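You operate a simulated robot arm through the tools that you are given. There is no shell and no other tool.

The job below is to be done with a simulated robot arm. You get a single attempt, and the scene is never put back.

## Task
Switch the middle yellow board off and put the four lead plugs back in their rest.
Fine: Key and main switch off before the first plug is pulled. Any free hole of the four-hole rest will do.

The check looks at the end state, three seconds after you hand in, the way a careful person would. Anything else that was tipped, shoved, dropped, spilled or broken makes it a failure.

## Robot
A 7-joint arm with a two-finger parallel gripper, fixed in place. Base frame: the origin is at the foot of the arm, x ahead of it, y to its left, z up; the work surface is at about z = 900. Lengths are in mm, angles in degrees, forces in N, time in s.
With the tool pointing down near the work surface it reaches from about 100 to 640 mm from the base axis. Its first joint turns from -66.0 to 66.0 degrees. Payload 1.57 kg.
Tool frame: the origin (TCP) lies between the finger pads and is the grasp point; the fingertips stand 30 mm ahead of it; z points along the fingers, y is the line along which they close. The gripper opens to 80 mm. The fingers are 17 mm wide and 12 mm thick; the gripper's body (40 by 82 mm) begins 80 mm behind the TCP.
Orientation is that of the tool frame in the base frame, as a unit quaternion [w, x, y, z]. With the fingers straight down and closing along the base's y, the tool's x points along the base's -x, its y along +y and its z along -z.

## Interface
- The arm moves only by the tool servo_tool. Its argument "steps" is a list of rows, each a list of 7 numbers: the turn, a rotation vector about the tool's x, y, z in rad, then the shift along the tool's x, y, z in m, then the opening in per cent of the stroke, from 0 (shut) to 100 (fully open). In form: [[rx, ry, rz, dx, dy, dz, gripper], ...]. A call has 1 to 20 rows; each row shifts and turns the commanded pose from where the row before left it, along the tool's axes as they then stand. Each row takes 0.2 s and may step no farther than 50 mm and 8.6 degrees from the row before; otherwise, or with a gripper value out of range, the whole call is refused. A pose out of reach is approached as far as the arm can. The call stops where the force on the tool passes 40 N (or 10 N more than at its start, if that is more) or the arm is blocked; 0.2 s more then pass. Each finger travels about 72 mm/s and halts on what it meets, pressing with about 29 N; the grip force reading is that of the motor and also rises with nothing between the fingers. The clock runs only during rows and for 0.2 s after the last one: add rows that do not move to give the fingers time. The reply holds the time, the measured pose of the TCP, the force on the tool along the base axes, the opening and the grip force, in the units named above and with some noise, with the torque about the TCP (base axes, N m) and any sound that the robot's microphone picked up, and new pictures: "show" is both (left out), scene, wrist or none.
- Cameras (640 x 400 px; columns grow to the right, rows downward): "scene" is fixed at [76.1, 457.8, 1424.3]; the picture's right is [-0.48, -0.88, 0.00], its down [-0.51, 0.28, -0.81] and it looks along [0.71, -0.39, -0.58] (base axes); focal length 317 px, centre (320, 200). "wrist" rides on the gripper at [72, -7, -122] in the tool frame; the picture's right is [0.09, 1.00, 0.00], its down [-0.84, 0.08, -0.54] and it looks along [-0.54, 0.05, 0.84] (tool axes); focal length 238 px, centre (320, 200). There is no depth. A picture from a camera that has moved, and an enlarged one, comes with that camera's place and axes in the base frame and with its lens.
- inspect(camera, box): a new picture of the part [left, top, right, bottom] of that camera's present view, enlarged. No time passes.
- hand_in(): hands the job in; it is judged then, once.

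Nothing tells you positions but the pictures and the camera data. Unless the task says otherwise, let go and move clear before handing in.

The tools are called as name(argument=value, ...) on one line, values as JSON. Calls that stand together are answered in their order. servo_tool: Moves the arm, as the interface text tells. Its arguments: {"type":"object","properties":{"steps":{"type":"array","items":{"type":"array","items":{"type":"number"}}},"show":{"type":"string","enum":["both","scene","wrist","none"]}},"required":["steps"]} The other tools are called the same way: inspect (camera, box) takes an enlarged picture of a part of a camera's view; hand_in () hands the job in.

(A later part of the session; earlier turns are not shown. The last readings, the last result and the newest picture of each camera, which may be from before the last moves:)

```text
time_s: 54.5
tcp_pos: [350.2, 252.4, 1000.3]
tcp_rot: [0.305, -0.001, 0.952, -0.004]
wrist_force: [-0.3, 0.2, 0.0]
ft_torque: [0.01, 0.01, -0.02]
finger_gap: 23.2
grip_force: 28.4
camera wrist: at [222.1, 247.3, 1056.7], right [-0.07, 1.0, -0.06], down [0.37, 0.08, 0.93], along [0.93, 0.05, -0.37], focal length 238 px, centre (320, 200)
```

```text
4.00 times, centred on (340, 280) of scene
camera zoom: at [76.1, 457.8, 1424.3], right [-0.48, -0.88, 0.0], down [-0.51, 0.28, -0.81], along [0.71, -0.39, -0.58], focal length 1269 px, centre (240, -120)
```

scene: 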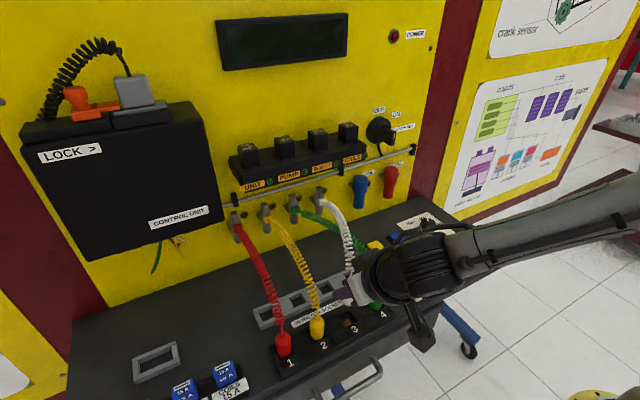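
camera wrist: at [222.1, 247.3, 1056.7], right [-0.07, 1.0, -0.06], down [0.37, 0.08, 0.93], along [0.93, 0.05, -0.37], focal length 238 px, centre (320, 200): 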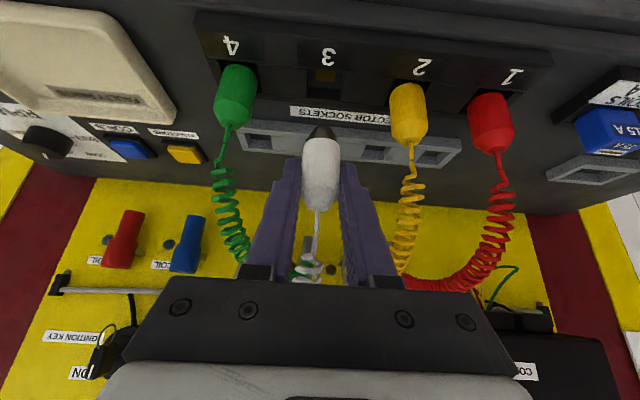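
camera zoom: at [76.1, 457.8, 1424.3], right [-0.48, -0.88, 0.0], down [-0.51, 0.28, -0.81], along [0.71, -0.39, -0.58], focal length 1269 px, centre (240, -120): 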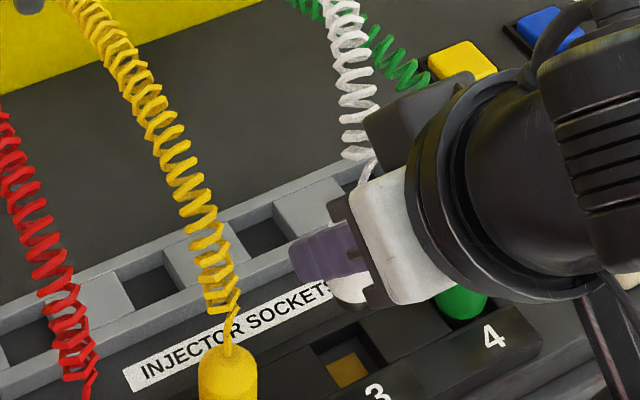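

The plug came out cleanly and has a tapered tip. I'll carry it forward over rest hole 3 (x≈435), staying above the rest.

servo_tool(steps=[[0, 0, 0, -0.0169, 0, 0.012, 10], [0, 0, 0, -0.0169, 0, 0.012, 10], [0, 0, 0, -0.0169, 0, 0.012, 10], [0, 0, 0, -0.0169, 0, 0.012, 10], [0, 0, 0, 0, 0, 0, 10], [0, 0, 0, 0, 0, 0, 10]])

inspect(camera="wrist", box=[220, 50, 420, 175])

inspect(camera="scene", box=[270, 220, 410, 320])

```text
time_s: 55.9
tcp_pos: [434.4, 250.0, 997.4]
tcp_rot: [0.304, 0.0, 0.953, -0.003]
wrist_force: [-0.6, 0.3, -0.8]
ft_torque: [-0.02, 0.01, 0.03]
finger_gap: 23.0
grip_force: 28.8
camera wrist: at [306.2, 245.0, 1054.1], right [-0.07, 1.0, -0.06], down [0.37, 0.08, 0.93], along [0.93, 0.05, -0.37], focal length 238 px, centre (320, 200)
```

scene: 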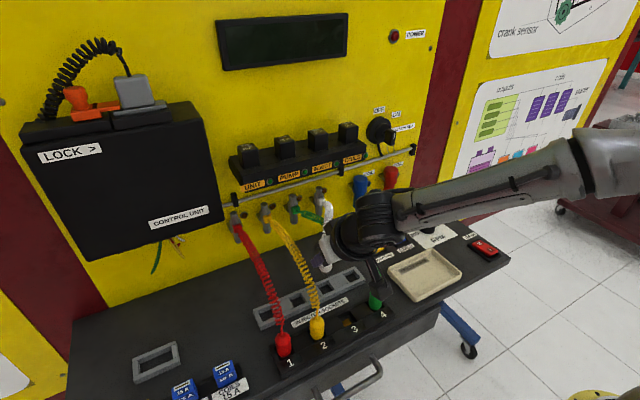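
wrist: 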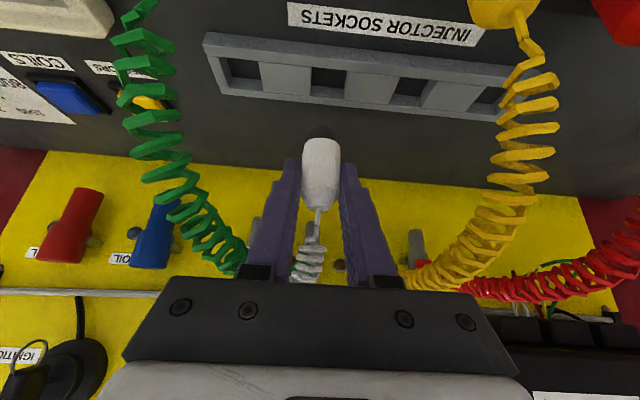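

```text
3.20 times, centred on (320, 112) of wrist
camera zoom: at [306.2, 245.0, 1054.1], right [-0.07, 1.0, -0.06], down [0.37, 0.08, 0.93], along [0.93, 0.05, -0.37], focal length 763 px, centre (320, 480)
```

zoom: 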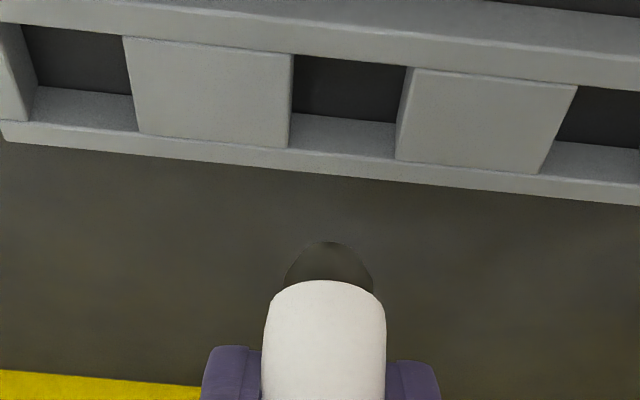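

```text
4.00 times, centred on (340, 270) of scene
camera zoom: at [76.1, 457.8, 1424.3], right [-0.48, -0.88, 0.0], down [-0.51, 0.28, -0.81], along [0.71, -0.39, -0.58], focal length 1269 px, centre (240, -80)
```

zoom: 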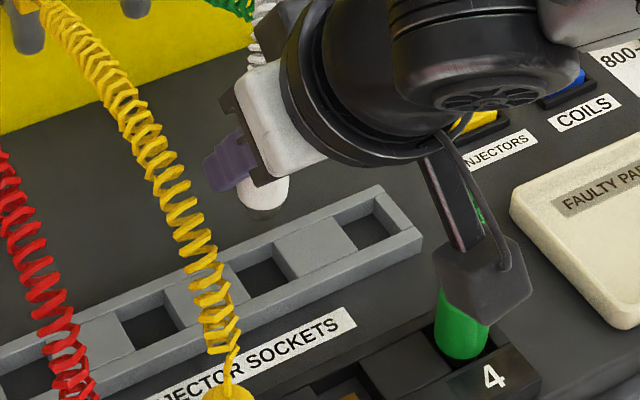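

I have a clear view of hole 3; plug and hole differ by about 2 mm in y. I'll verify with a closer scene view before lowering.

inspect(camera="scene", box=[300, 255, 380, 305])

inspect(camera="wrist", box=[270, 50, 370, 150])

```text
8.00 times, centred on (340, 280) of scene
camera zoom: at [76.1, 457.8, 1424.3], right [-0.48, -0.88, 0.0], down [-0.51, 0.28, -0.81], along [0.71, -0.39, -0.58], focal length 2539 px, centre (160, -440)
```

zoom: 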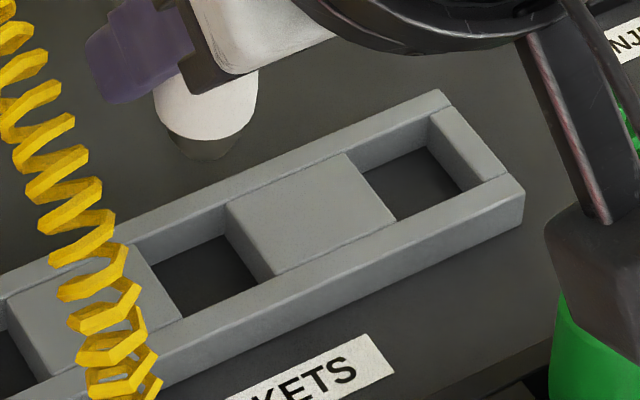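

```text
4.00 times, centred on (320, 100) of wrist
camera zoom: at [306.2, 245.0, 1054.1], right [-0.07, 1.0, -0.06], down [0.37, 0.08, 0.93], along [0.93, 0.05, -0.37], focal length 953 px, centre (320, 600)
```

zoom: 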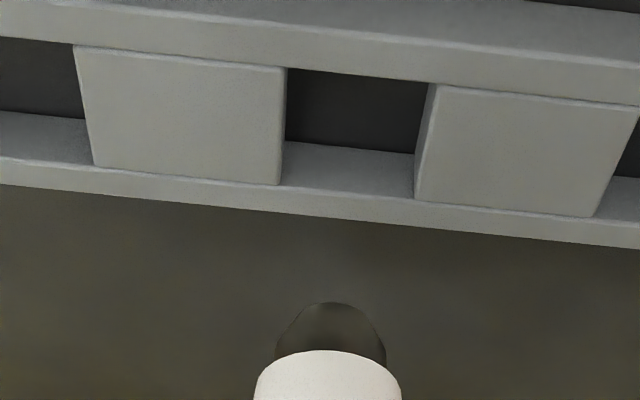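

Combining both views, a small +1.3 mm y correction suits. I'll lower until the tip is just above the rest and check again.

servo_tool(steps=[[0, 0, 0, 0.0069, 0.0013, 0.0098, 10], [0, 0, 0, 0.0069, 0, 0.0098, 10], [0, 0, 0, 0.0069, 0, 0.0098, 10], [0, 0, 0, 0, 0, 0, 10], [0, 0, 0, 0, 0, 0, 10]])

inspect(camera="wrist", box=[260, 80, 380, 180])

inspect(camera="scene", box=[300, 255, 380, 305])

```text
time_s: 57.1
tcp_pos: [434.8, 251.1, 964.1]
tcp_rot: [0.304, 0.0, 0.953, -0.004]
wrist_force: [0.3, -0.4, -0.2]
ft_torque: [0.03, -0.04, -0.02]
finger_gap: 23.0
grip_force: 28.6
camera wrist: at [306.0, 246.2, 1019.8], right [-0.07, 1.0, -0.06], down [0.37, 0.08, 0.93], along [0.93, 0.05, -0.37], focal length 238 px, centre (320, 200)
```

scene: 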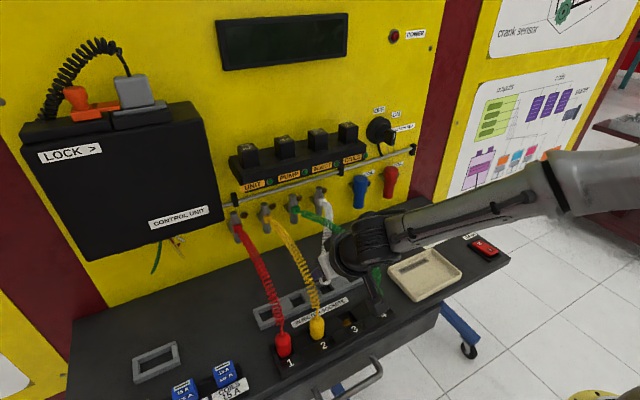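
wrist: 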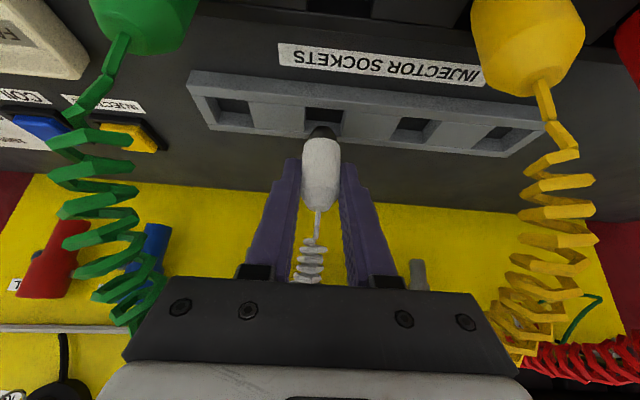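

```text
4.00 times, centred on (320, 130) of wrist
camera zoom: at [306.0, 246.2, 1019.8], right [-0.07, 1.0, -0.06], down [0.37, 0.08, 0.93], along [0.93, 0.05, -0.37], focal length 953 px, centre (320, 480)
```

zoom: 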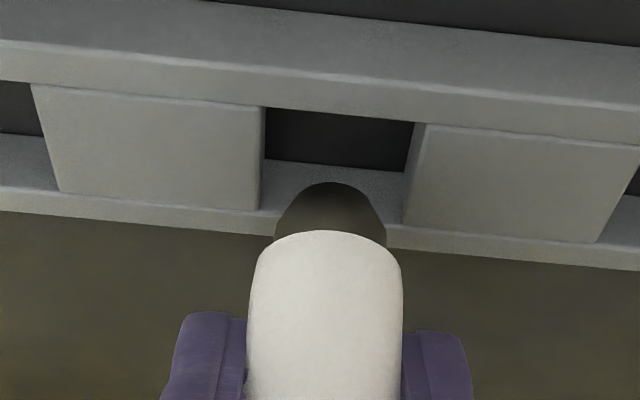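

```text
8.00 times, centred on (340, 280) of scene
camera zoom: at [76.1, 457.8, 1424.3], right [-0.48, -0.88, 0.0], down [-0.51, 0.28, -0.81], along [0.71, -0.39, -0.58], focal length 2539 px, centre (160, -440)
```

zoom: 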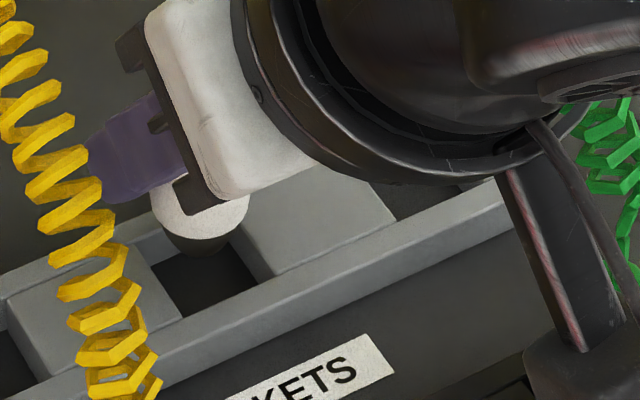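

The tip is over the hole and centred. I'll lower slowly, watching force.

servo_tool(steps=[[0, 0, 0, 0.00174, 0, 0.00245, 10], [0, 0, 0, 0.00174, 0, 0.00245, 10], [0, 0, 0, 0.00174, 0, 0.00245, 10], [0, 0, 0, 0.00174, 0, 0.00245, 10], [0, 0, 0, 0, 0, 0, 10]], show="wrist")

inspect(camera="wrist", box=[260, 80, 380, 180])

inspect(camera="scene", box=[300, 255, 380, 305])

```text
time_s: 58.3
tcp_pos: [432.4, 253.0, 951.3]
tcp_rot: [0.303, -0.001, 0.953, -0.004]
wrist_force: [-0.7, 0.6, 1.2]
ft_torque: [-0.02, -0.02, -0.01]
finger_gap: 22.9
grip_force: 28.4
camera wrist: at [305.0, 247.1, 1008.4], right [-0.07, 1.0, -0.06], down [0.37, 0.08, 0.93], along [0.93, 0.05, -0.37], focal length 238 px, centre (320, 200)
```

wrist: 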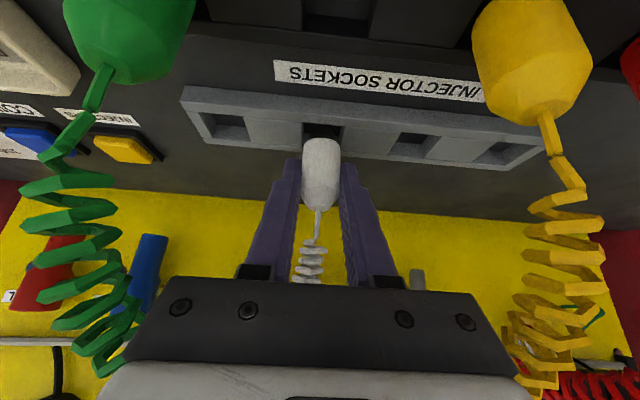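

```text
4.00 times, centred on (320, 130) of wrist
camera zoom: at [305.0, 247.1, 1008.4], right [-0.07, 1.0, -0.06], down [0.37, 0.08, 0.93], along [0.93, 0.05, -0.37], focal length 953 px, centre (320, 480)
```

zoom: 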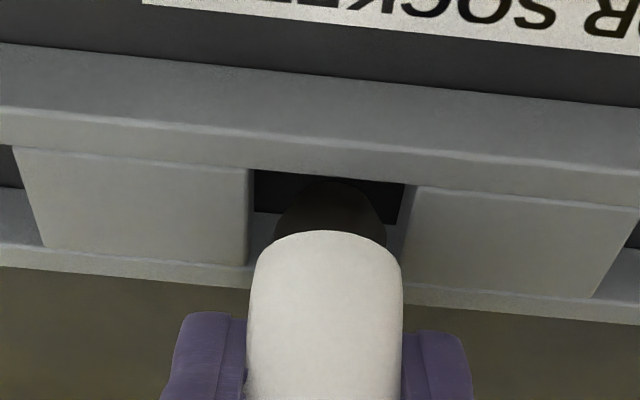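

```text
8.00 times, centred on (340, 280) of scene
camera zoom: at [76.1, 457.8, 1424.3], right [-0.48, -0.88, 0.0], down [-0.51, 0.28, -0.81], along [0.71, -0.39, -0.58], focal length 2539 px, centre (160, -440)
```

zoom: 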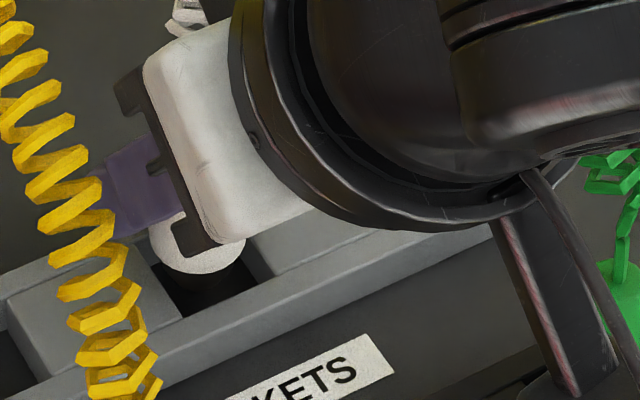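

The tip is inside the hole without contact. I'll continue lowering until it seats.

servo_tool(steps=[[0, 0, 0, 0.00116, 0, 0.00163, 10], [0, 0, 0, 0.00116, 0, 0.00163, 10], [0, 0, 0, 0.00116, 0, 0.00163, 10], [0, 0, 0, 0.00116, 0, 0.00163, 10], [0, 0, 0, 0, 0, 0, 10]], show="none")

inspect(camera="wrist", box=[260, 80, 380, 180])

inspect(camera="scene", box=[300, 255, 380, 305])

```text
time_s: 59.5
tcp_pos: [432.9, 252.0, 944.8]
tcp_rot: [0.306, 0.0, 0.952, -0.003]
wrist_force: [-1.8, -0.2, 11.0]
ft_torque: [-0.06, 0.03, -0.01]
finger_gap: 23.0
grip_force: 28.8
```

```text
4.00 times, centred on (320, 130) of wrist
camera zoom: at [305.7, 247.2, 1001.3], right [-0.07, 1.0, -0.06], down [0.36, 0.08, 0.93], along [0.93, 0.05, -0.37], focal length 953 px, centre (320, 480)
```

zoom: 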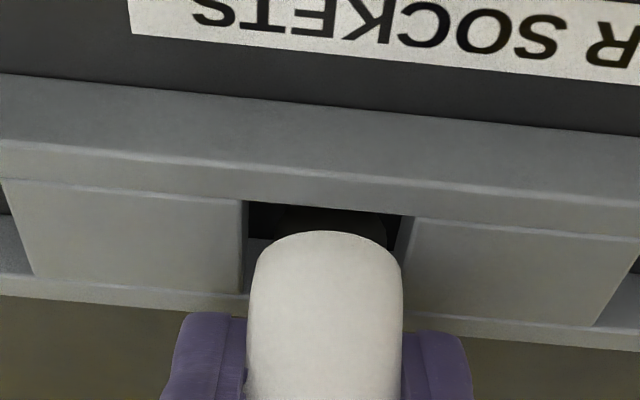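

```text
8.00 times, centred on (340, 280) of scene
camera zoom: at [75.9, 457.7, 1424.4], right [-0.48, -0.88, 0.0], down [-0.51, 0.28, -0.81], along [0.71, -0.39, -0.58], focal length 2539 px, centre (160, -440)
```

zoom: 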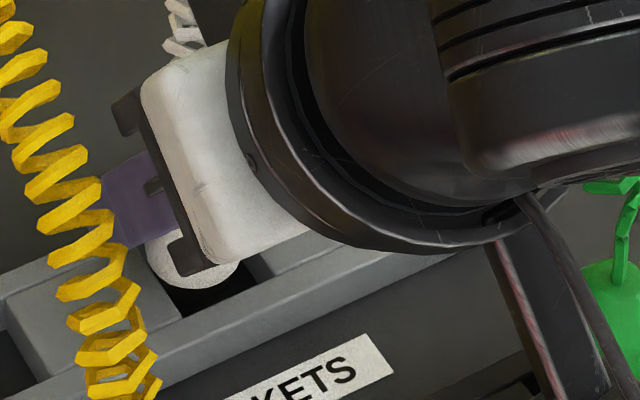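

There's 11 N upward contact at exactly the same TCP height as in its socket, so it looks seated. I'll press 1.5 mm more to confirm it's solid.

servo_tool(steps=[[0, 0, 0, 0.00058, 0, 0.00082, 10], [0, 0, 0, 0.0003, 0, 0.00041, 10], [0, 0, 0, 0, 0, 0, 10]], show="none")

```text
time_s: 60.3
tcp_pos: [434.6, 253.8, 944.5]
tcp_rot: [0.307, -0.001, 0.952, -0.003]
wrist_force: [-5.1, -7.3, 24.8]
ft_torque: [-0.39, 0.08, -0.07]
finger_gap: 22.8
grip_force: 28.5
```

There's a side force toward −y, so the plug is touching the +y edge, as the scene view hinted. I'll lift slightly, shift −y about 1.7 mm and lower again.

servo_tool(steps=[[0, 0, 0, -0.00174, 0, -0.00245, 10], [0, 0, 0, 0, -0.0017, 0, 10], [0, 0, 0, 0.00116, 0, 0.00163, 10], [0, 0, 0, 0.00116, 0, 0.00163, 10], [0, 0, 0, 0, 0, 0, 10]], show="none")

inspect(camera="wrist", box=[260, 80, 380, 180])

inspect(camera="scene", box=[300, 255, 380, 305])

```text
time_s: 61.5
tcp_pos: [433.3, 250.7, 944.5]
tcp_rot: [0.305, 0.0, 0.952, -0.003]
wrist_force: [-7.7, -0.6, 25.7]
ft_torque: [-0.04, 0.2, -0.06]
finger_gap: 22.8
grip_force: 28.9
```

```text
4.00 times, centred on (320, 130) of wrist
camera zoom: at [305.0, 246.2, 999.6], right [-0.07, 1.0, -0.06], down [0.36, 0.08, 0.93], along [0.93, 0.05, -0.37], focal length 953 px, centre (320, 480)
```

zoom: 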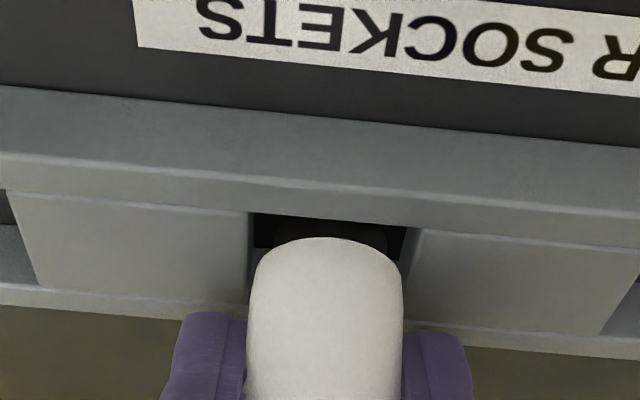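

```text
8.00 times, centred on (340, 280) of scene
camera zoom: at [75.5, 457.6, 1424.5], right [-0.48, -0.88, 0.0], down [-0.51, 0.28, -0.81], along [0.71, -0.39, -0.58], focal length 2539 px, centre (160, -440)
```

zoom: 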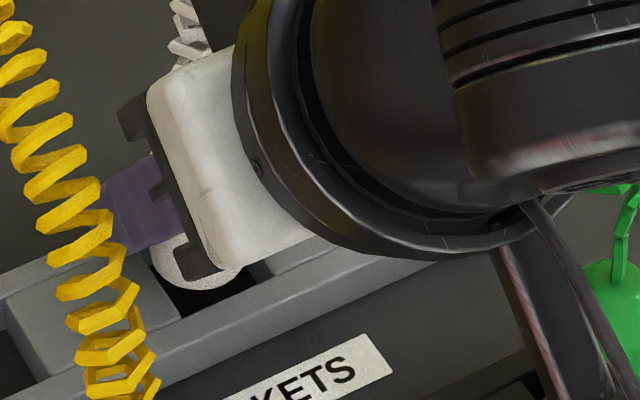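

Now the side force is −x only, so the plug needs to go about 2 mm nearer the robot. I'll lift, shift and lower again.

servo_tool(steps=[[0, 0, 0, -0.00174, 0, -0.00245, 10], [0, 0, 0, 0.00163, 0, -0.00116, 10], [0, 0, 0, 0.00116, 0, 0.00163, 10], [0, 0, 0, 0.00116, 0, 0.00163, 10], [0, 0, 0, 0, 0, 0, 10]], show="none")

inspect(camera="wrist", box=[260, 80, 380, 180])

inspect(camera="scene", box=[300, 255, 380, 305])

```text
time_s: 62.7
tcp_pos: [431.6, 251.1, 943.3]
tcp_rot: [0.306, 0.0, 0.952, -0.003]
wrist_force: [-2.2, -4.5, 26.8]
ft_torque: [-0.17, 0.06, -0.04]
finger_gap: 23.4
grip_force: 29.2
```

```text
4.00 times, centred on (320, 130) of wrist
camera zoom: at [303.3, 246.0, 998.4], right [-0.07, 1.0, -0.06], down [0.36, 0.08, 0.93], along [0.93, 0.05, -0.37], focal length 953 px, centre (320, 480)
```

zoom: 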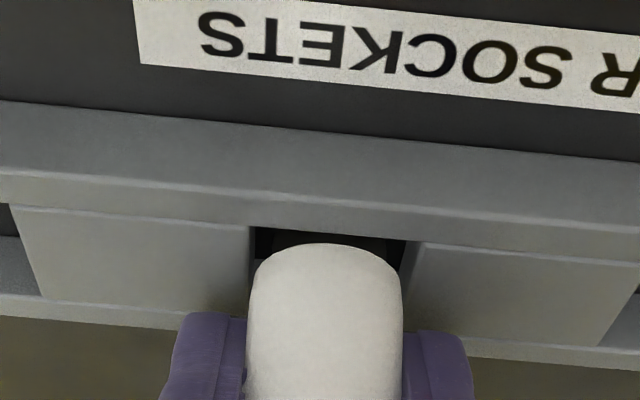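

```text
8.00 times, centred on (340, 280) of scene
camera zoom: at [75.6, 457.5, 1424.5], right [-0.48, -0.88, 0.0], down [-0.51, 0.28, -0.81], along [0.71, -0.39, -0.58], focal length 2539 px, centre (160, -440)
```

zoom: 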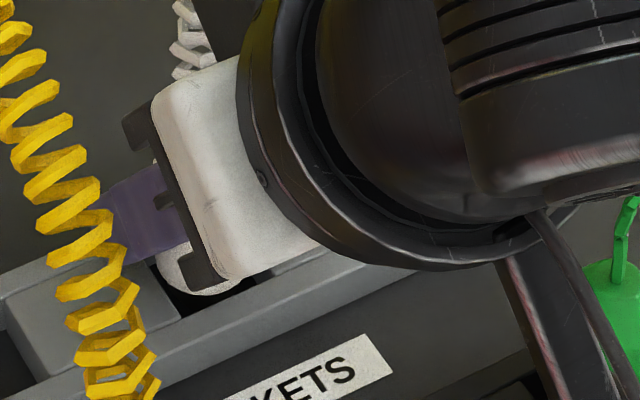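

Contact now is mainly vertical and at seat height. I'll take off the pressing load and open just a little to see whether the plug stands by itself.

servo_tool(steps=[[0, 0, 0, -0.0007, 0, -0.001, 10], [0, 0, 0, 0, 0, 0, 34], [0, 0, 0, 0, 0, 0, 34], [0, 0, 0, 0, 0, 0, 34], [0, 0, 0, 0, 0, 0, 34]])

inspect(camera="wrist", box=[240, 80, 400, 205])

```text
time_s: 63.9
tcp_pos: [431.8, 251.1, 942.4]
tcp_rot: [0.306, 0.0, 0.952, -0.003]
wrist_force: [-9.1, -7.8, 26.3]
ft_torque: [0.18, -0.01, 0.06]
finger_gap: 24.3
grip_force: 0.1
camera wrist: at [303.4, 246.0, 998.3], right [-0.07, 1.0, -0.06], down [0.37, 0.08, 0.93], along [0.93, 0.05, -0.37], focal length 238 px, centre (320, 200)
```

scene: 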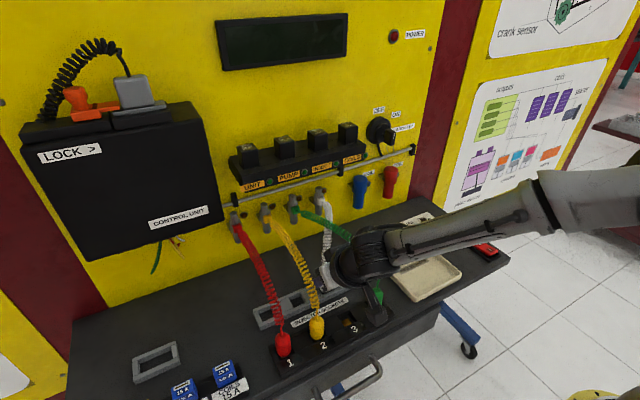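
wrist: 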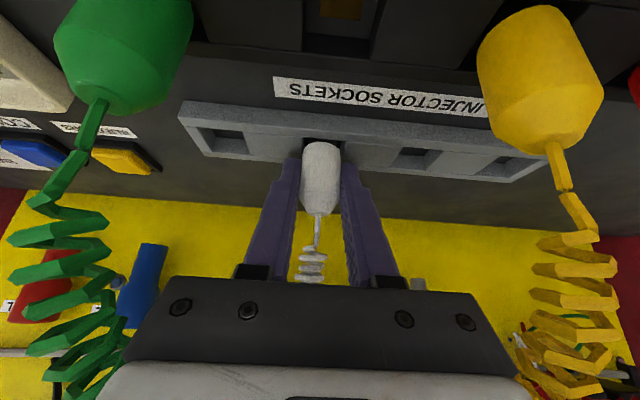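

```text
3.20 times, centred on (320, 142) of wrist
camera zoom: at [303.4, 246.0, 998.3], right [-0.07, 1.0, -0.06], down [0.37, 0.08, 0.93], along [0.93, 0.05, -0.37], focal length 763 px, centre (320, 384)
```

zoom: 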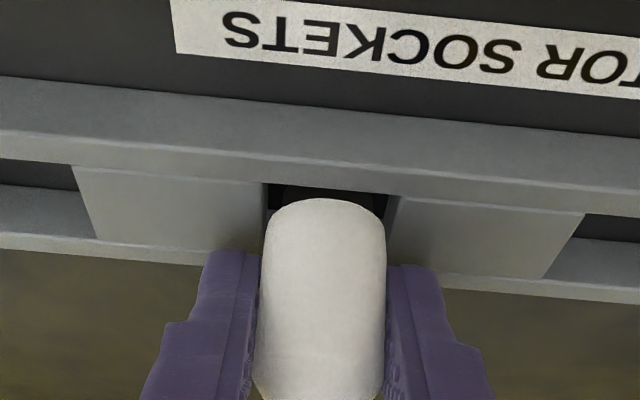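

The fingertips were resting on the rest itself, not the plug's bottom: the force stayed with the grip open. I'll rise a few mm with the fingers open and look at the plug.

servo_tool(steps=[[0, 0, 0, -0.00232, 0, -0.00326, 38], [0, 0, 0, -0.00232, 0, -0.00326, 38], [0, 0, 0, 0, 0, 0, 38], [0, 0, 0, 0, 0, 0, 38]])

inspect(camera="wrist", box=[240, 80, 400, 205])

inspect(camera="scene", box=[300, 255, 380, 305])

```text
time_s: 64.9
tcp_pos: [431.6, 248.9, 948.4]
tcp_rot: [0.304, 0.0, 0.953, -0.005]
wrist_force: [0.0, 0.5, 0.3]
ft_torque: [0.0, 0.02, 0.0]
finger_gap: 30.5
grip_force: 0.1
camera wrist: at [303.6, 245.1, 1004.9], right [-0.07, 1.0, -0.06], down [0.37, 0.08, 0.93], along [0.93, 0.04, -0.37], focal length 238 px, centre (320, 200)
```

scene: 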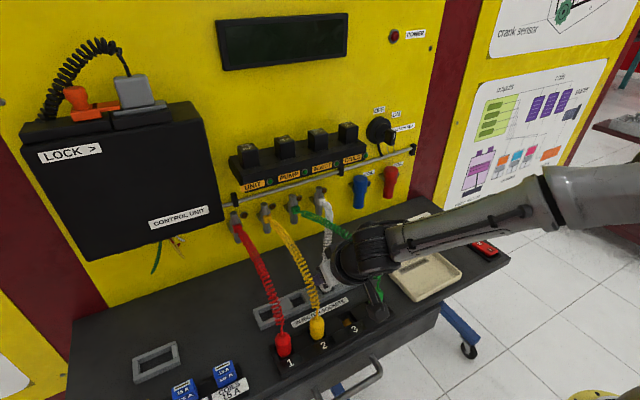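
wrist: 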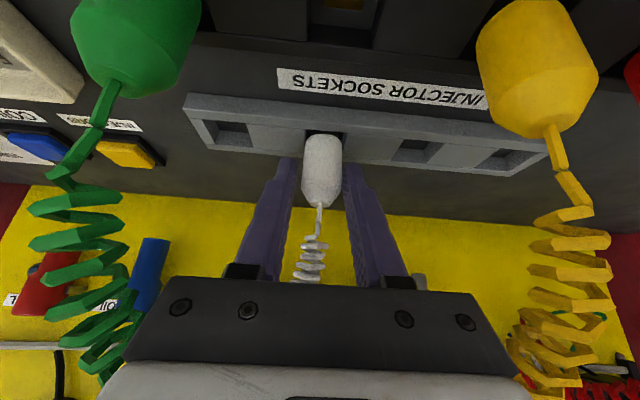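

```text
3.20 times, centred on (320, 142) of wrist
camera zoom: at [303.6, 245.1, 1004.9], right [-0.07, 1.0, -0.06], down [0.37, 0.08, 0.93], along [0.93, 0.04, -0.37], focal length 763 px, centre (320, 384)
```

zoom: 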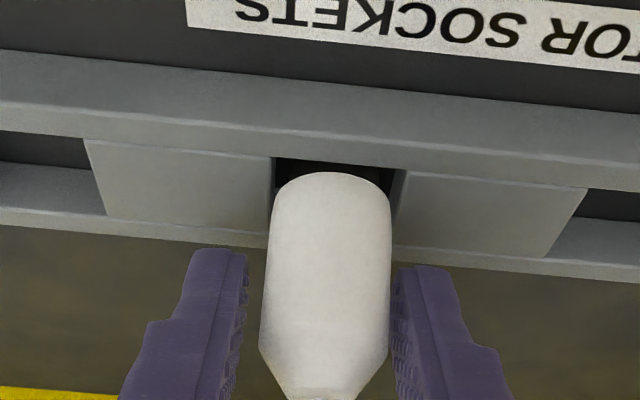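

```text
8.00 times, centred on (340, 280) of scene
camera zoom: at [76.1, 457.8, 1424.3], right [-0.48, -0.88, 0.0], down [-0.51, 0.28, -0.81], along [0.71, -0.39, -0.58], focal length 2539 px, centre (160, -440)
```

zoom: 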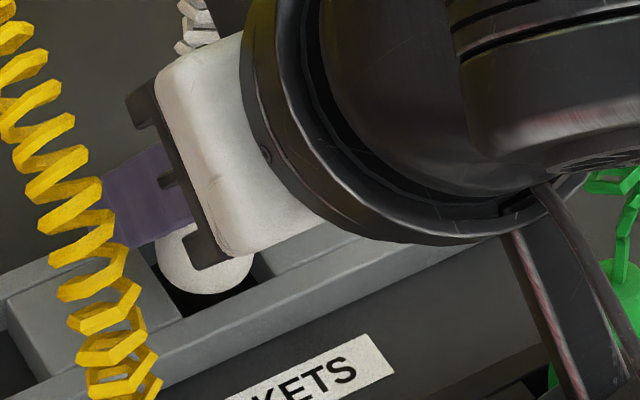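

The plug stands upright in the hole by itself. I'll re-grip it higher and press gently to make sure it's fully down.

servo_tool(steps=[[0, 0, 0, -0.0029, 0.0013, -0.0041, 38], [0, 0, 0, 0, 0, 0, 10], [0, 0, 0, 0, 0, 0, 10], [0, 0, 0, 0, 0, 0, 10]], show="none")

servo_tool(steps=[[0, 0, 0, 0.00087, 0, 0.00122, 10], [0, 0, 0, 0.00087, 0, 0.00122, 10], [0, 0, 0, 0, 0, 0, 10]], show="none")

inspect(camera="wrist", box=[240, 80, 400, 205])

```text
time_s: 65.9
tcp_pos: [432.2, 251.1, 954.5]
tcp_rot: [0.304, -0.001, 0.953, -0.003]
wrist_force: [0.4, 0.6, -1.2]
ft_torque: [0.03, 0.02, 0.0]
finger_gap: 23.2
grip_force: 28.6
```

```text
time_s: 66.7
tcp_pos: [433.8, 251.5, 954.6]
tcp_rot: [0.307, -0.001, 0.952, -0.002]
wrist_force: [0.0, -5.2, 18.2]
ft_torque: [-0.26, 0.0, -0.03]
finger_gap: 23.2
grip_force: 28.8
```

```text
3.20 times, centred on (320, 142) of wrist
camera zoom: at [304.1, 247.2, 1009.9], right [-0.07, 1.0, -0.06], down [0.36, 0.08, 0.93], along [0.93, 0.05, -0.37], focal length 763 px, centre (320, 384)
```

zoom: 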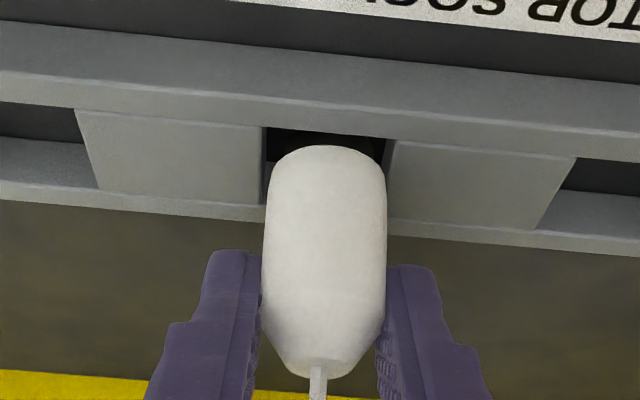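

It's bottomed (18 N for a 3 mm push). A small −y nudge under light load will show whether it's hung on an edge.

servo_tool(steps=[[0, 0, 0, 0, -0.001, 0, 10], [0, 0, 0, 0, 0, 0, 10]], show="none")

servo_tool(steps=[[0, 0, 0, 0, -0.001, 0, 10], [0, 0, 0, 0, 0, 0, 10]], show="none")

```text
time_s: 67.3
tcp_pos: [433.2, 252.1, 952.7]
tcp_rot: [0.307, 0.0, 0.952, -0.002]
wrist_force: [-2.5, -1.7, 26.6]
ft_torque: [-0.08, 0.04, -0.02]
finger_gap: 23.2
grip_force: 28.7
```

```text
time_s: 67.9
tcp_pos: [433.6, 252.1, 952.2]
tcp_rot: [0.307, 0.0, 0.952, -0.001]
wrist_force: [1.1, 4.7, 22.2]
ft_torque: [0.23, -0.13, 0.01]
finger_gap: 23.2
grip_force: 29.2
```

It's held on both sides and bottomed, so it's properly seated. I'll centre, unload, release and back off along the tool axis.

servo_tool(steps=[[0, 0, 0, -0.0012, 0.0006, -0.0017, 10], [0, 0, 0, 0, 0, 0, 40], [0, 0, 0, 0, 0, 0, 55], [0, 0, 0, 0, 0, -0.01, 55], [0, 0, 0, 0, 0, -0.04, 55], [0, 0, 0, 0, 0, -0.04, 55], [0, 0, 0, 0, 0, -0.03, 55], [0, 0, 0, 0, 0, 0, 55]])

inspect(camera="wrist", box=[220, 40, 420, 165])

inspect(camera="scene", box=[260, 240, 400, 330])

```text
time_s: 69.7
tcp_pos: [360.2, 250.6, 1051.7]
tcp_rot: [0.305, -0.001, 0.952, -0.004]
wrist_force: [0.5, -0.4, 0.5]
ft_torque: [0.01, -0.03, -0.01]
finger_gap: 44.1
grip_force: 0.1
camera wrist: at [232.7, 245.7, 1106.7], right [-0.07, 1.0, -0.06], down [0.37, 0.08, 0.93], along [0.93, 0.05, -0.37], focal length 238 px, centre (320, 200)
```

scene: 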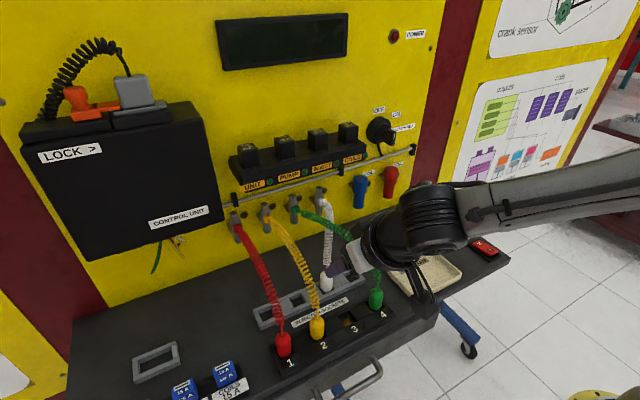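
wrist: 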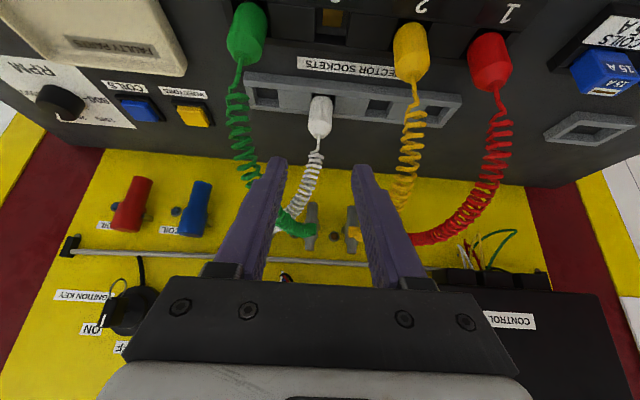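

```text
3.20 times, centred on (320, 102) of wrist
camera zoom: at [232.7, 245.7, 1106.7], right [-0.07, 1.0, -0.06], down [0.37, 0.08, 0.93], along [0.93, 0.05, -0.37], focal length 763 px, centre (320, 512)
```

zoom: 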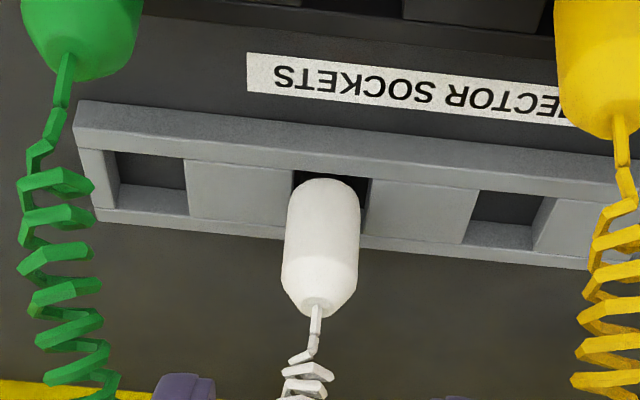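

```text
4.44 times, centred on (330, 285) of scene
camera zoom: at [76.1, 457.8, 1424.3], right [-0.48, -0.88, 0.0], down [-0.51, 0.28, -0.81], along [0.71, -0.39, -0.58], focal length 1410 px, centre (276, -178)
```

zoom: 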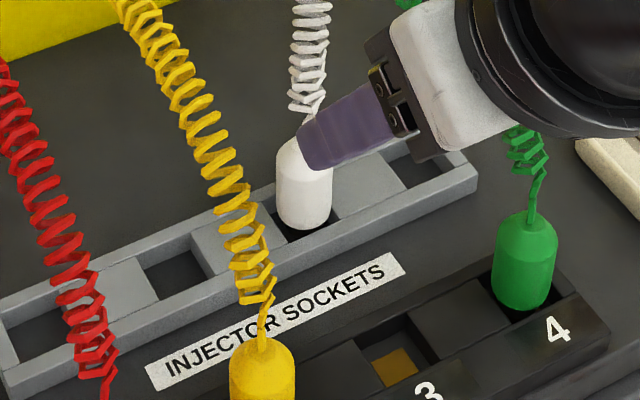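

White stands upright in its rest hole. Next is green (socket 4): I'll retreat toward the robot first to stay clear of its cord, then sidestep.

servo_tool(steps=[[0, 0, 0, 0.0321, 0, -0.0075, 55], [0, 0, 0, 0.0321, 0, -0.0074, 55], [0, 0, 0, 0, -0.031, 0, 55], [0, 0, 0, 0, -0.0305, 0, 55], [0, 0, 0, 0, 0, 0, 55], [0, 0, 0, 0, 0, 0, 55]])

inspect(camera="wrist", box=[220, 60, 420, 185])

```text
time_s: 71.1
tcp_pos: [300.1, 189.0, 1026.5]
tcp_rot: [0.304, -0.001, 0.953, -0.002]
wrist_force: [-0.3, -0.4, -0.8]
ft_torque: [-0.02, -0.01, 0.02]
finger_gap: 44.0
grip_force: 0.0
camera wrist: at [171.4, 184.0, 1082.2], right [-0.07, 1.0, -0.06], down [0.37, 0.08, 0.93], along [0.93, 0.05, -0.37], focal length 238 px, centre (320, 200)
```

scene: 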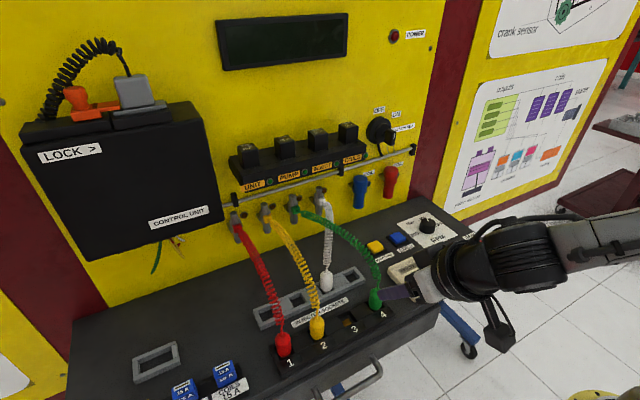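
wrist: 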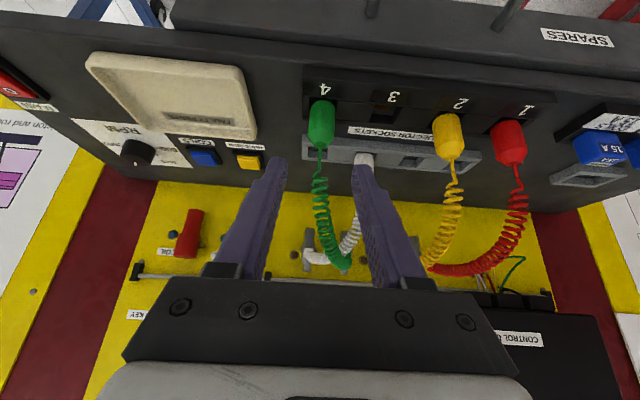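

```text
3.20 times, centred on (320, 122) of wrist
camera zoom: at [171.4, 184.0, 1082.2], right [-0.07, 1.0, -0.06], down [0.37, 0.08, 0.93], along [0.93, 0.05, -0.37], focal length 763 px, centre (320, 448)
```

zoom: 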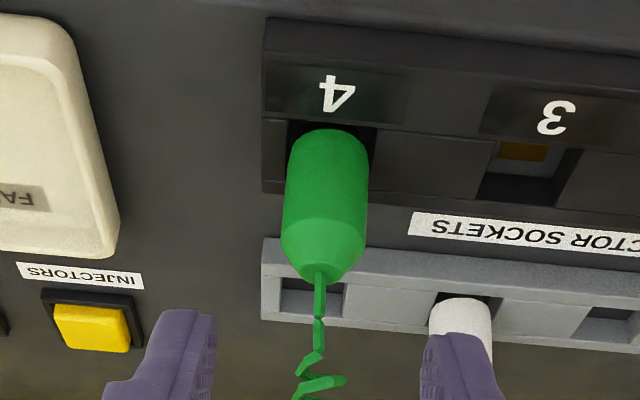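

Green is aligned. I'll advance to it and close, gripping higher this time so the fingertips will clear the rest.

servo_tool(steps=[[0, 0, 0, 0, 0.0005, 0.03, 55], [0, 0, 0, 0, 0, 0.03, 55], [0, 0, 0, 0, 0, 0.02, 55], [0, 0, 0, 0, 0, 0.009, 55], [0, 0, 0, 0, 0, 0, 55], [0, 0, 0, 0, 0, 0, 55]], show="wrist")

inspect(camera="wrist", box=[220, 90, 420, 215])

```text
time_s: 72.5
tcp_pos: [352.6, 190.2, 954.6]
tcp_rot: [0.303, -0.001, 0.953, -0.003]
wrist_force: [1.0, -0.3, -0.1]
ft_torque: [0.03, 0.02, -0.03]
finger_gap: 43.9
grip_force: 0.0
camera wrist: at [224.7, 185.1, 1011.2], right [-0.07, 1.0, -0.06], down [0.37, 0.08, 0.93], along [0.93, 0.04, -0.37], focal length 238 px, centre (320, 200)
```

wrist: 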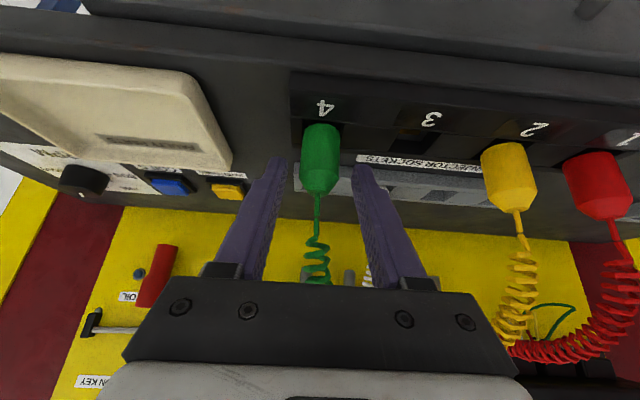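

```text
3.20 times, centred on (320, 152) of wrist
camera zoom: at [224.7, 185.1, 1011.2], right [-0.07, 1.0, -0.06], down [0.37, 0.08, 0.93], along [0.93, 0.04, -0.37], focal length 763 px, centre (320, 352)
```

zoom: 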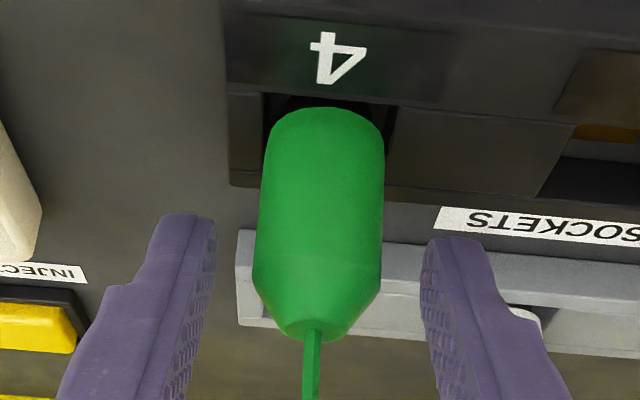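

Centred. I'll go 3 mm lower, close and pull straight up.

servo_tool(steps=[[0, 0, 0, 0.0017, 0, 0.0024, 55], [0, 0, 0, 0, 0, 0, 25], [0, 0, 0, 0, 0, 0, 10], [0, 0, 0, 0, 0, 0, 10], [0, 0, 0, 0, 0, 0, 10]], show="none")

servo_tool(steps=[[0, 0, 0, -0.00232, 0, -0.00326, 10], [0, 0, 0, -0.00232, 0, -0.00326, 10], [0, 0, 0, -0.00463, 0, -0.00652, 10], [0, 0, 0, -0.00463, 0, -0.00652, 10], [0, 0, 0, -0.00579, 0, -0.00815, 10], [0, 0, 0, -0.00579, 0, -0.00815, 10], [0, 0, 0, 0, 0, 0, 10]])

```text
time_s: 73.7
tcp_pos: [353.8, 189.2, 952.0]
tcp_rot: [0.304, 0.0, 0.953, -0.004]
wrist_force: [0.0, -0.6, 0.0]
ft_torque: [0.0, -0.01, 0.0]
finger_gap: 22.9
grip_force: 29.2
```

```text
time_s: 75.3
tcp_pos: [352.4, 187.8, 994.6]
tcp_rot: [0.304, 0.001, 0.953, -0.004]
wrist_force: [-0.2, 0.6, 0.3]
ft_torque: [-0.01, 0.05, 0.0]
finger_gap: 22.5
grip_force: 29.0
camera wrist: at [224.1, 183.6, 1050.2], right [-0.07, 1.0, -0.06], down [0.37, 0.08, 0.93], along [0.93, 0.05, -0.37], focal length 238 px, centre (320, 200)
```

scene: 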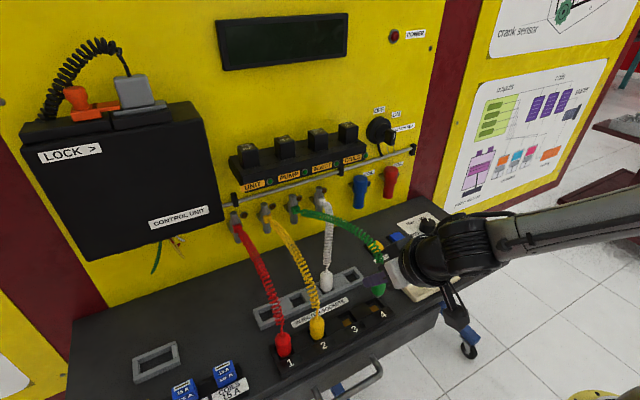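
wrist: 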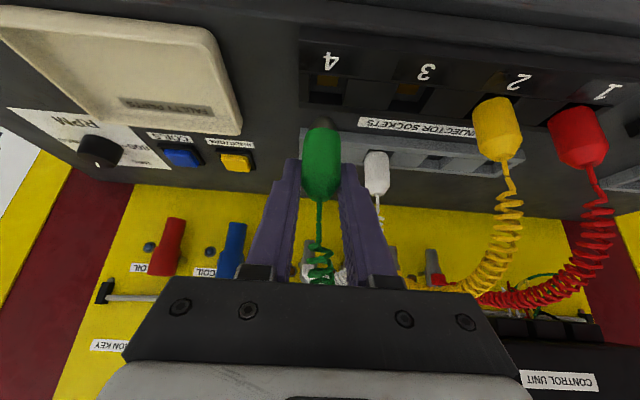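

Green is out. I'll carry it +81 mm in x to over hole 4.

servo_tool(steps=[[0, 0, 0, -0.0165, 0, 0.01172, 10], [0, 0, 0, -0.0165, 0, 0.01172, 10], [0, 0, 0, -0.0165, 0, 0.01172, 10], [0, 0, 0, -0.0165, -0.0008, 0.01172, 10], [0, 0, 0, 0.0052, 0, 0.0073, 10], [0, 0, 0, 0.0052, 0, 0.0073, 10], [0, 0, 0, 0, 0, 0, 10], [0, 0, 0, 0, 0, 0, 10]])

inspect(camera="wrist", box=[260, 70, 380, 170])

inspect(camera="scene", box=[310, 240, 390, 290])

```text
time_s: 77.1
tcp_pos: [435.5, 190.1, 976.2]
tcp_rot: [0.304, 0.0, 0.953, -0.004]
wrist_force: [0.4, 0.8, -0.4]
ft_torque: [-0.04, 0.01, 0.03]
finger_gap: 23.2
grip_force: 28.7
camera wrist: at [306.6, 184.3, 1032.6], right [-0.07, 1.0, -0.06], down [0.37, 0.08, 0.93], along [0.93, 0.05, -0.37], focal length 238 px, centre (320, 200)
```

scene: 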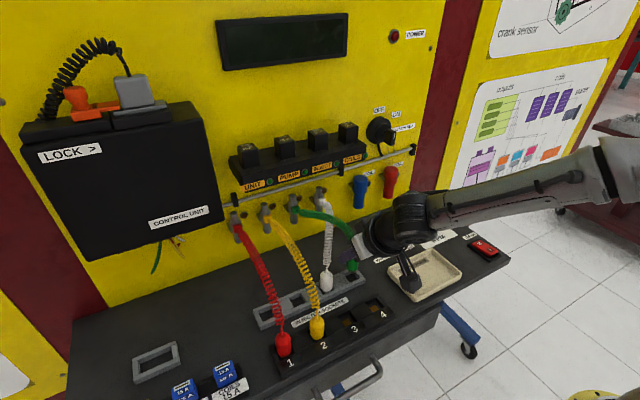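
wrist: 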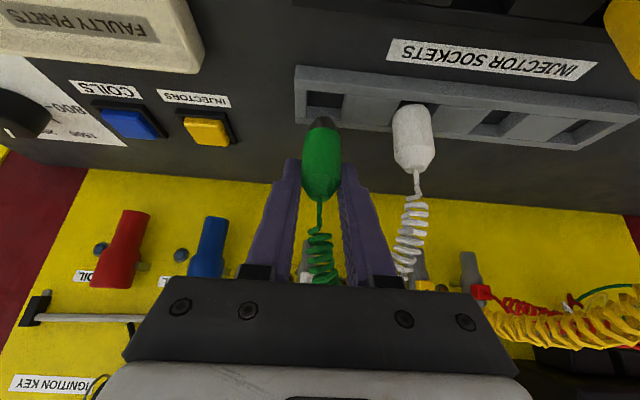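

```text
4.00 times, centred on (320, 120) of wrist
camera zoom: at [306.6, 184.3, 1032.6], right [-0.07, 1.0, -0.06], down [0.37, 0.08, 0.93], along [0.93, 0.05, -0.37], focal length 953 px, centre (320, 520)
```

zoom: 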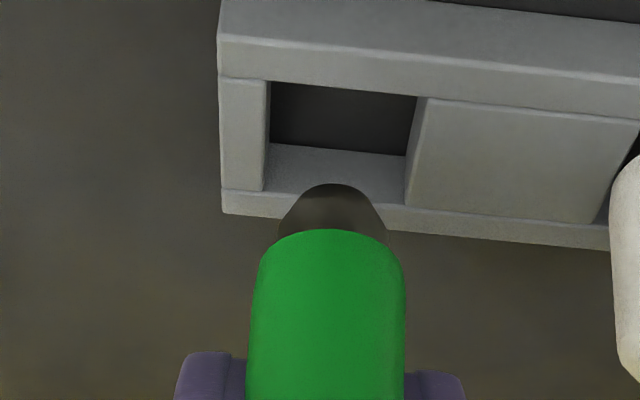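

```text
8.00 times, centred on (350, 265) of scene
camera zoom: at [76.1, 457.8, 1424.3], right [-0.48, -0.88, 0.0], down [-0.51, 0.28, -0.81], along [0.71, -0.39, -0.58], focal length 2539 px, centre (80, -320)
```

zoom: 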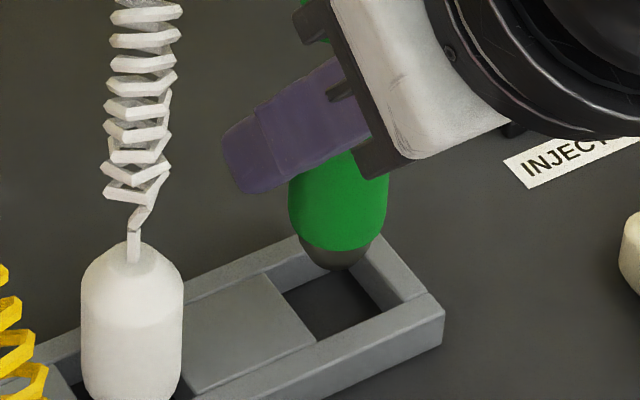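

The plug is above hole 4, with a small −y correction indicated. I'll lower it in.

servo_tool(steps=[[0, 0, 0, 0.0029, -0.0009, 0.0041, 10], [0, 0, 0, 0.0029, 0, 0.0041, 10], [0, 0, 0, 0.0023, 0, 0.00326, 10], [0, 0, 0, 0.0023, 0, 0.00326, 10], [0, 0, 0, 0, 0, 0, 10]], show="none")

inspect(camera="wrist", box=[260, 80, 380, 180])

inspect(camera="scene", box=[310, 240, 390, 290])

```text
time_s: 78.3
tcp_pos: [434.5, 188.0, 958.9]
tcp_rot: [0.304, 0.0, 0.953, -0.004]
wrist_force: [0.5, -0.5, 0.0]
ft_torque: [0.03, -0.05, 0.01]
finger_gap: 23.0
grip_force: 28.8
```

```text
4.00 times, centred on (320, 130) of wrist
camera zoom: at [306.0, 183.2, 1014.9], right [-0.07, 1.0, -0.06], down [0.37, 0.08, 0.93], along [0.93, 0.05, -0.37], focal length 953 px, centre (320, 480)
```

zoom: 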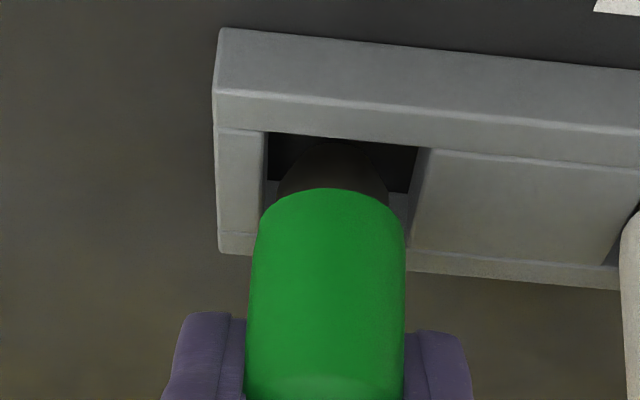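

```text
8.00 times, centred on (350, 265) of scene
camera zoom: at [76.1, 457.8, 1424.3], right [-0.48, -0.88, 0.0], down [-0.51, 0.28, -0.81], along [0.71, -0.39, -0.58], focal length 2539 px, centre (80, -320)
```

zoom: 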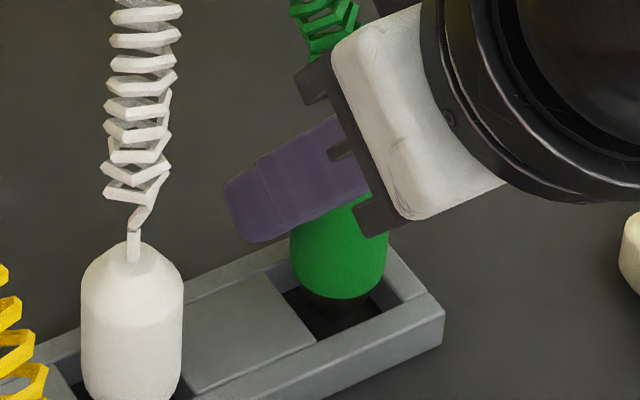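

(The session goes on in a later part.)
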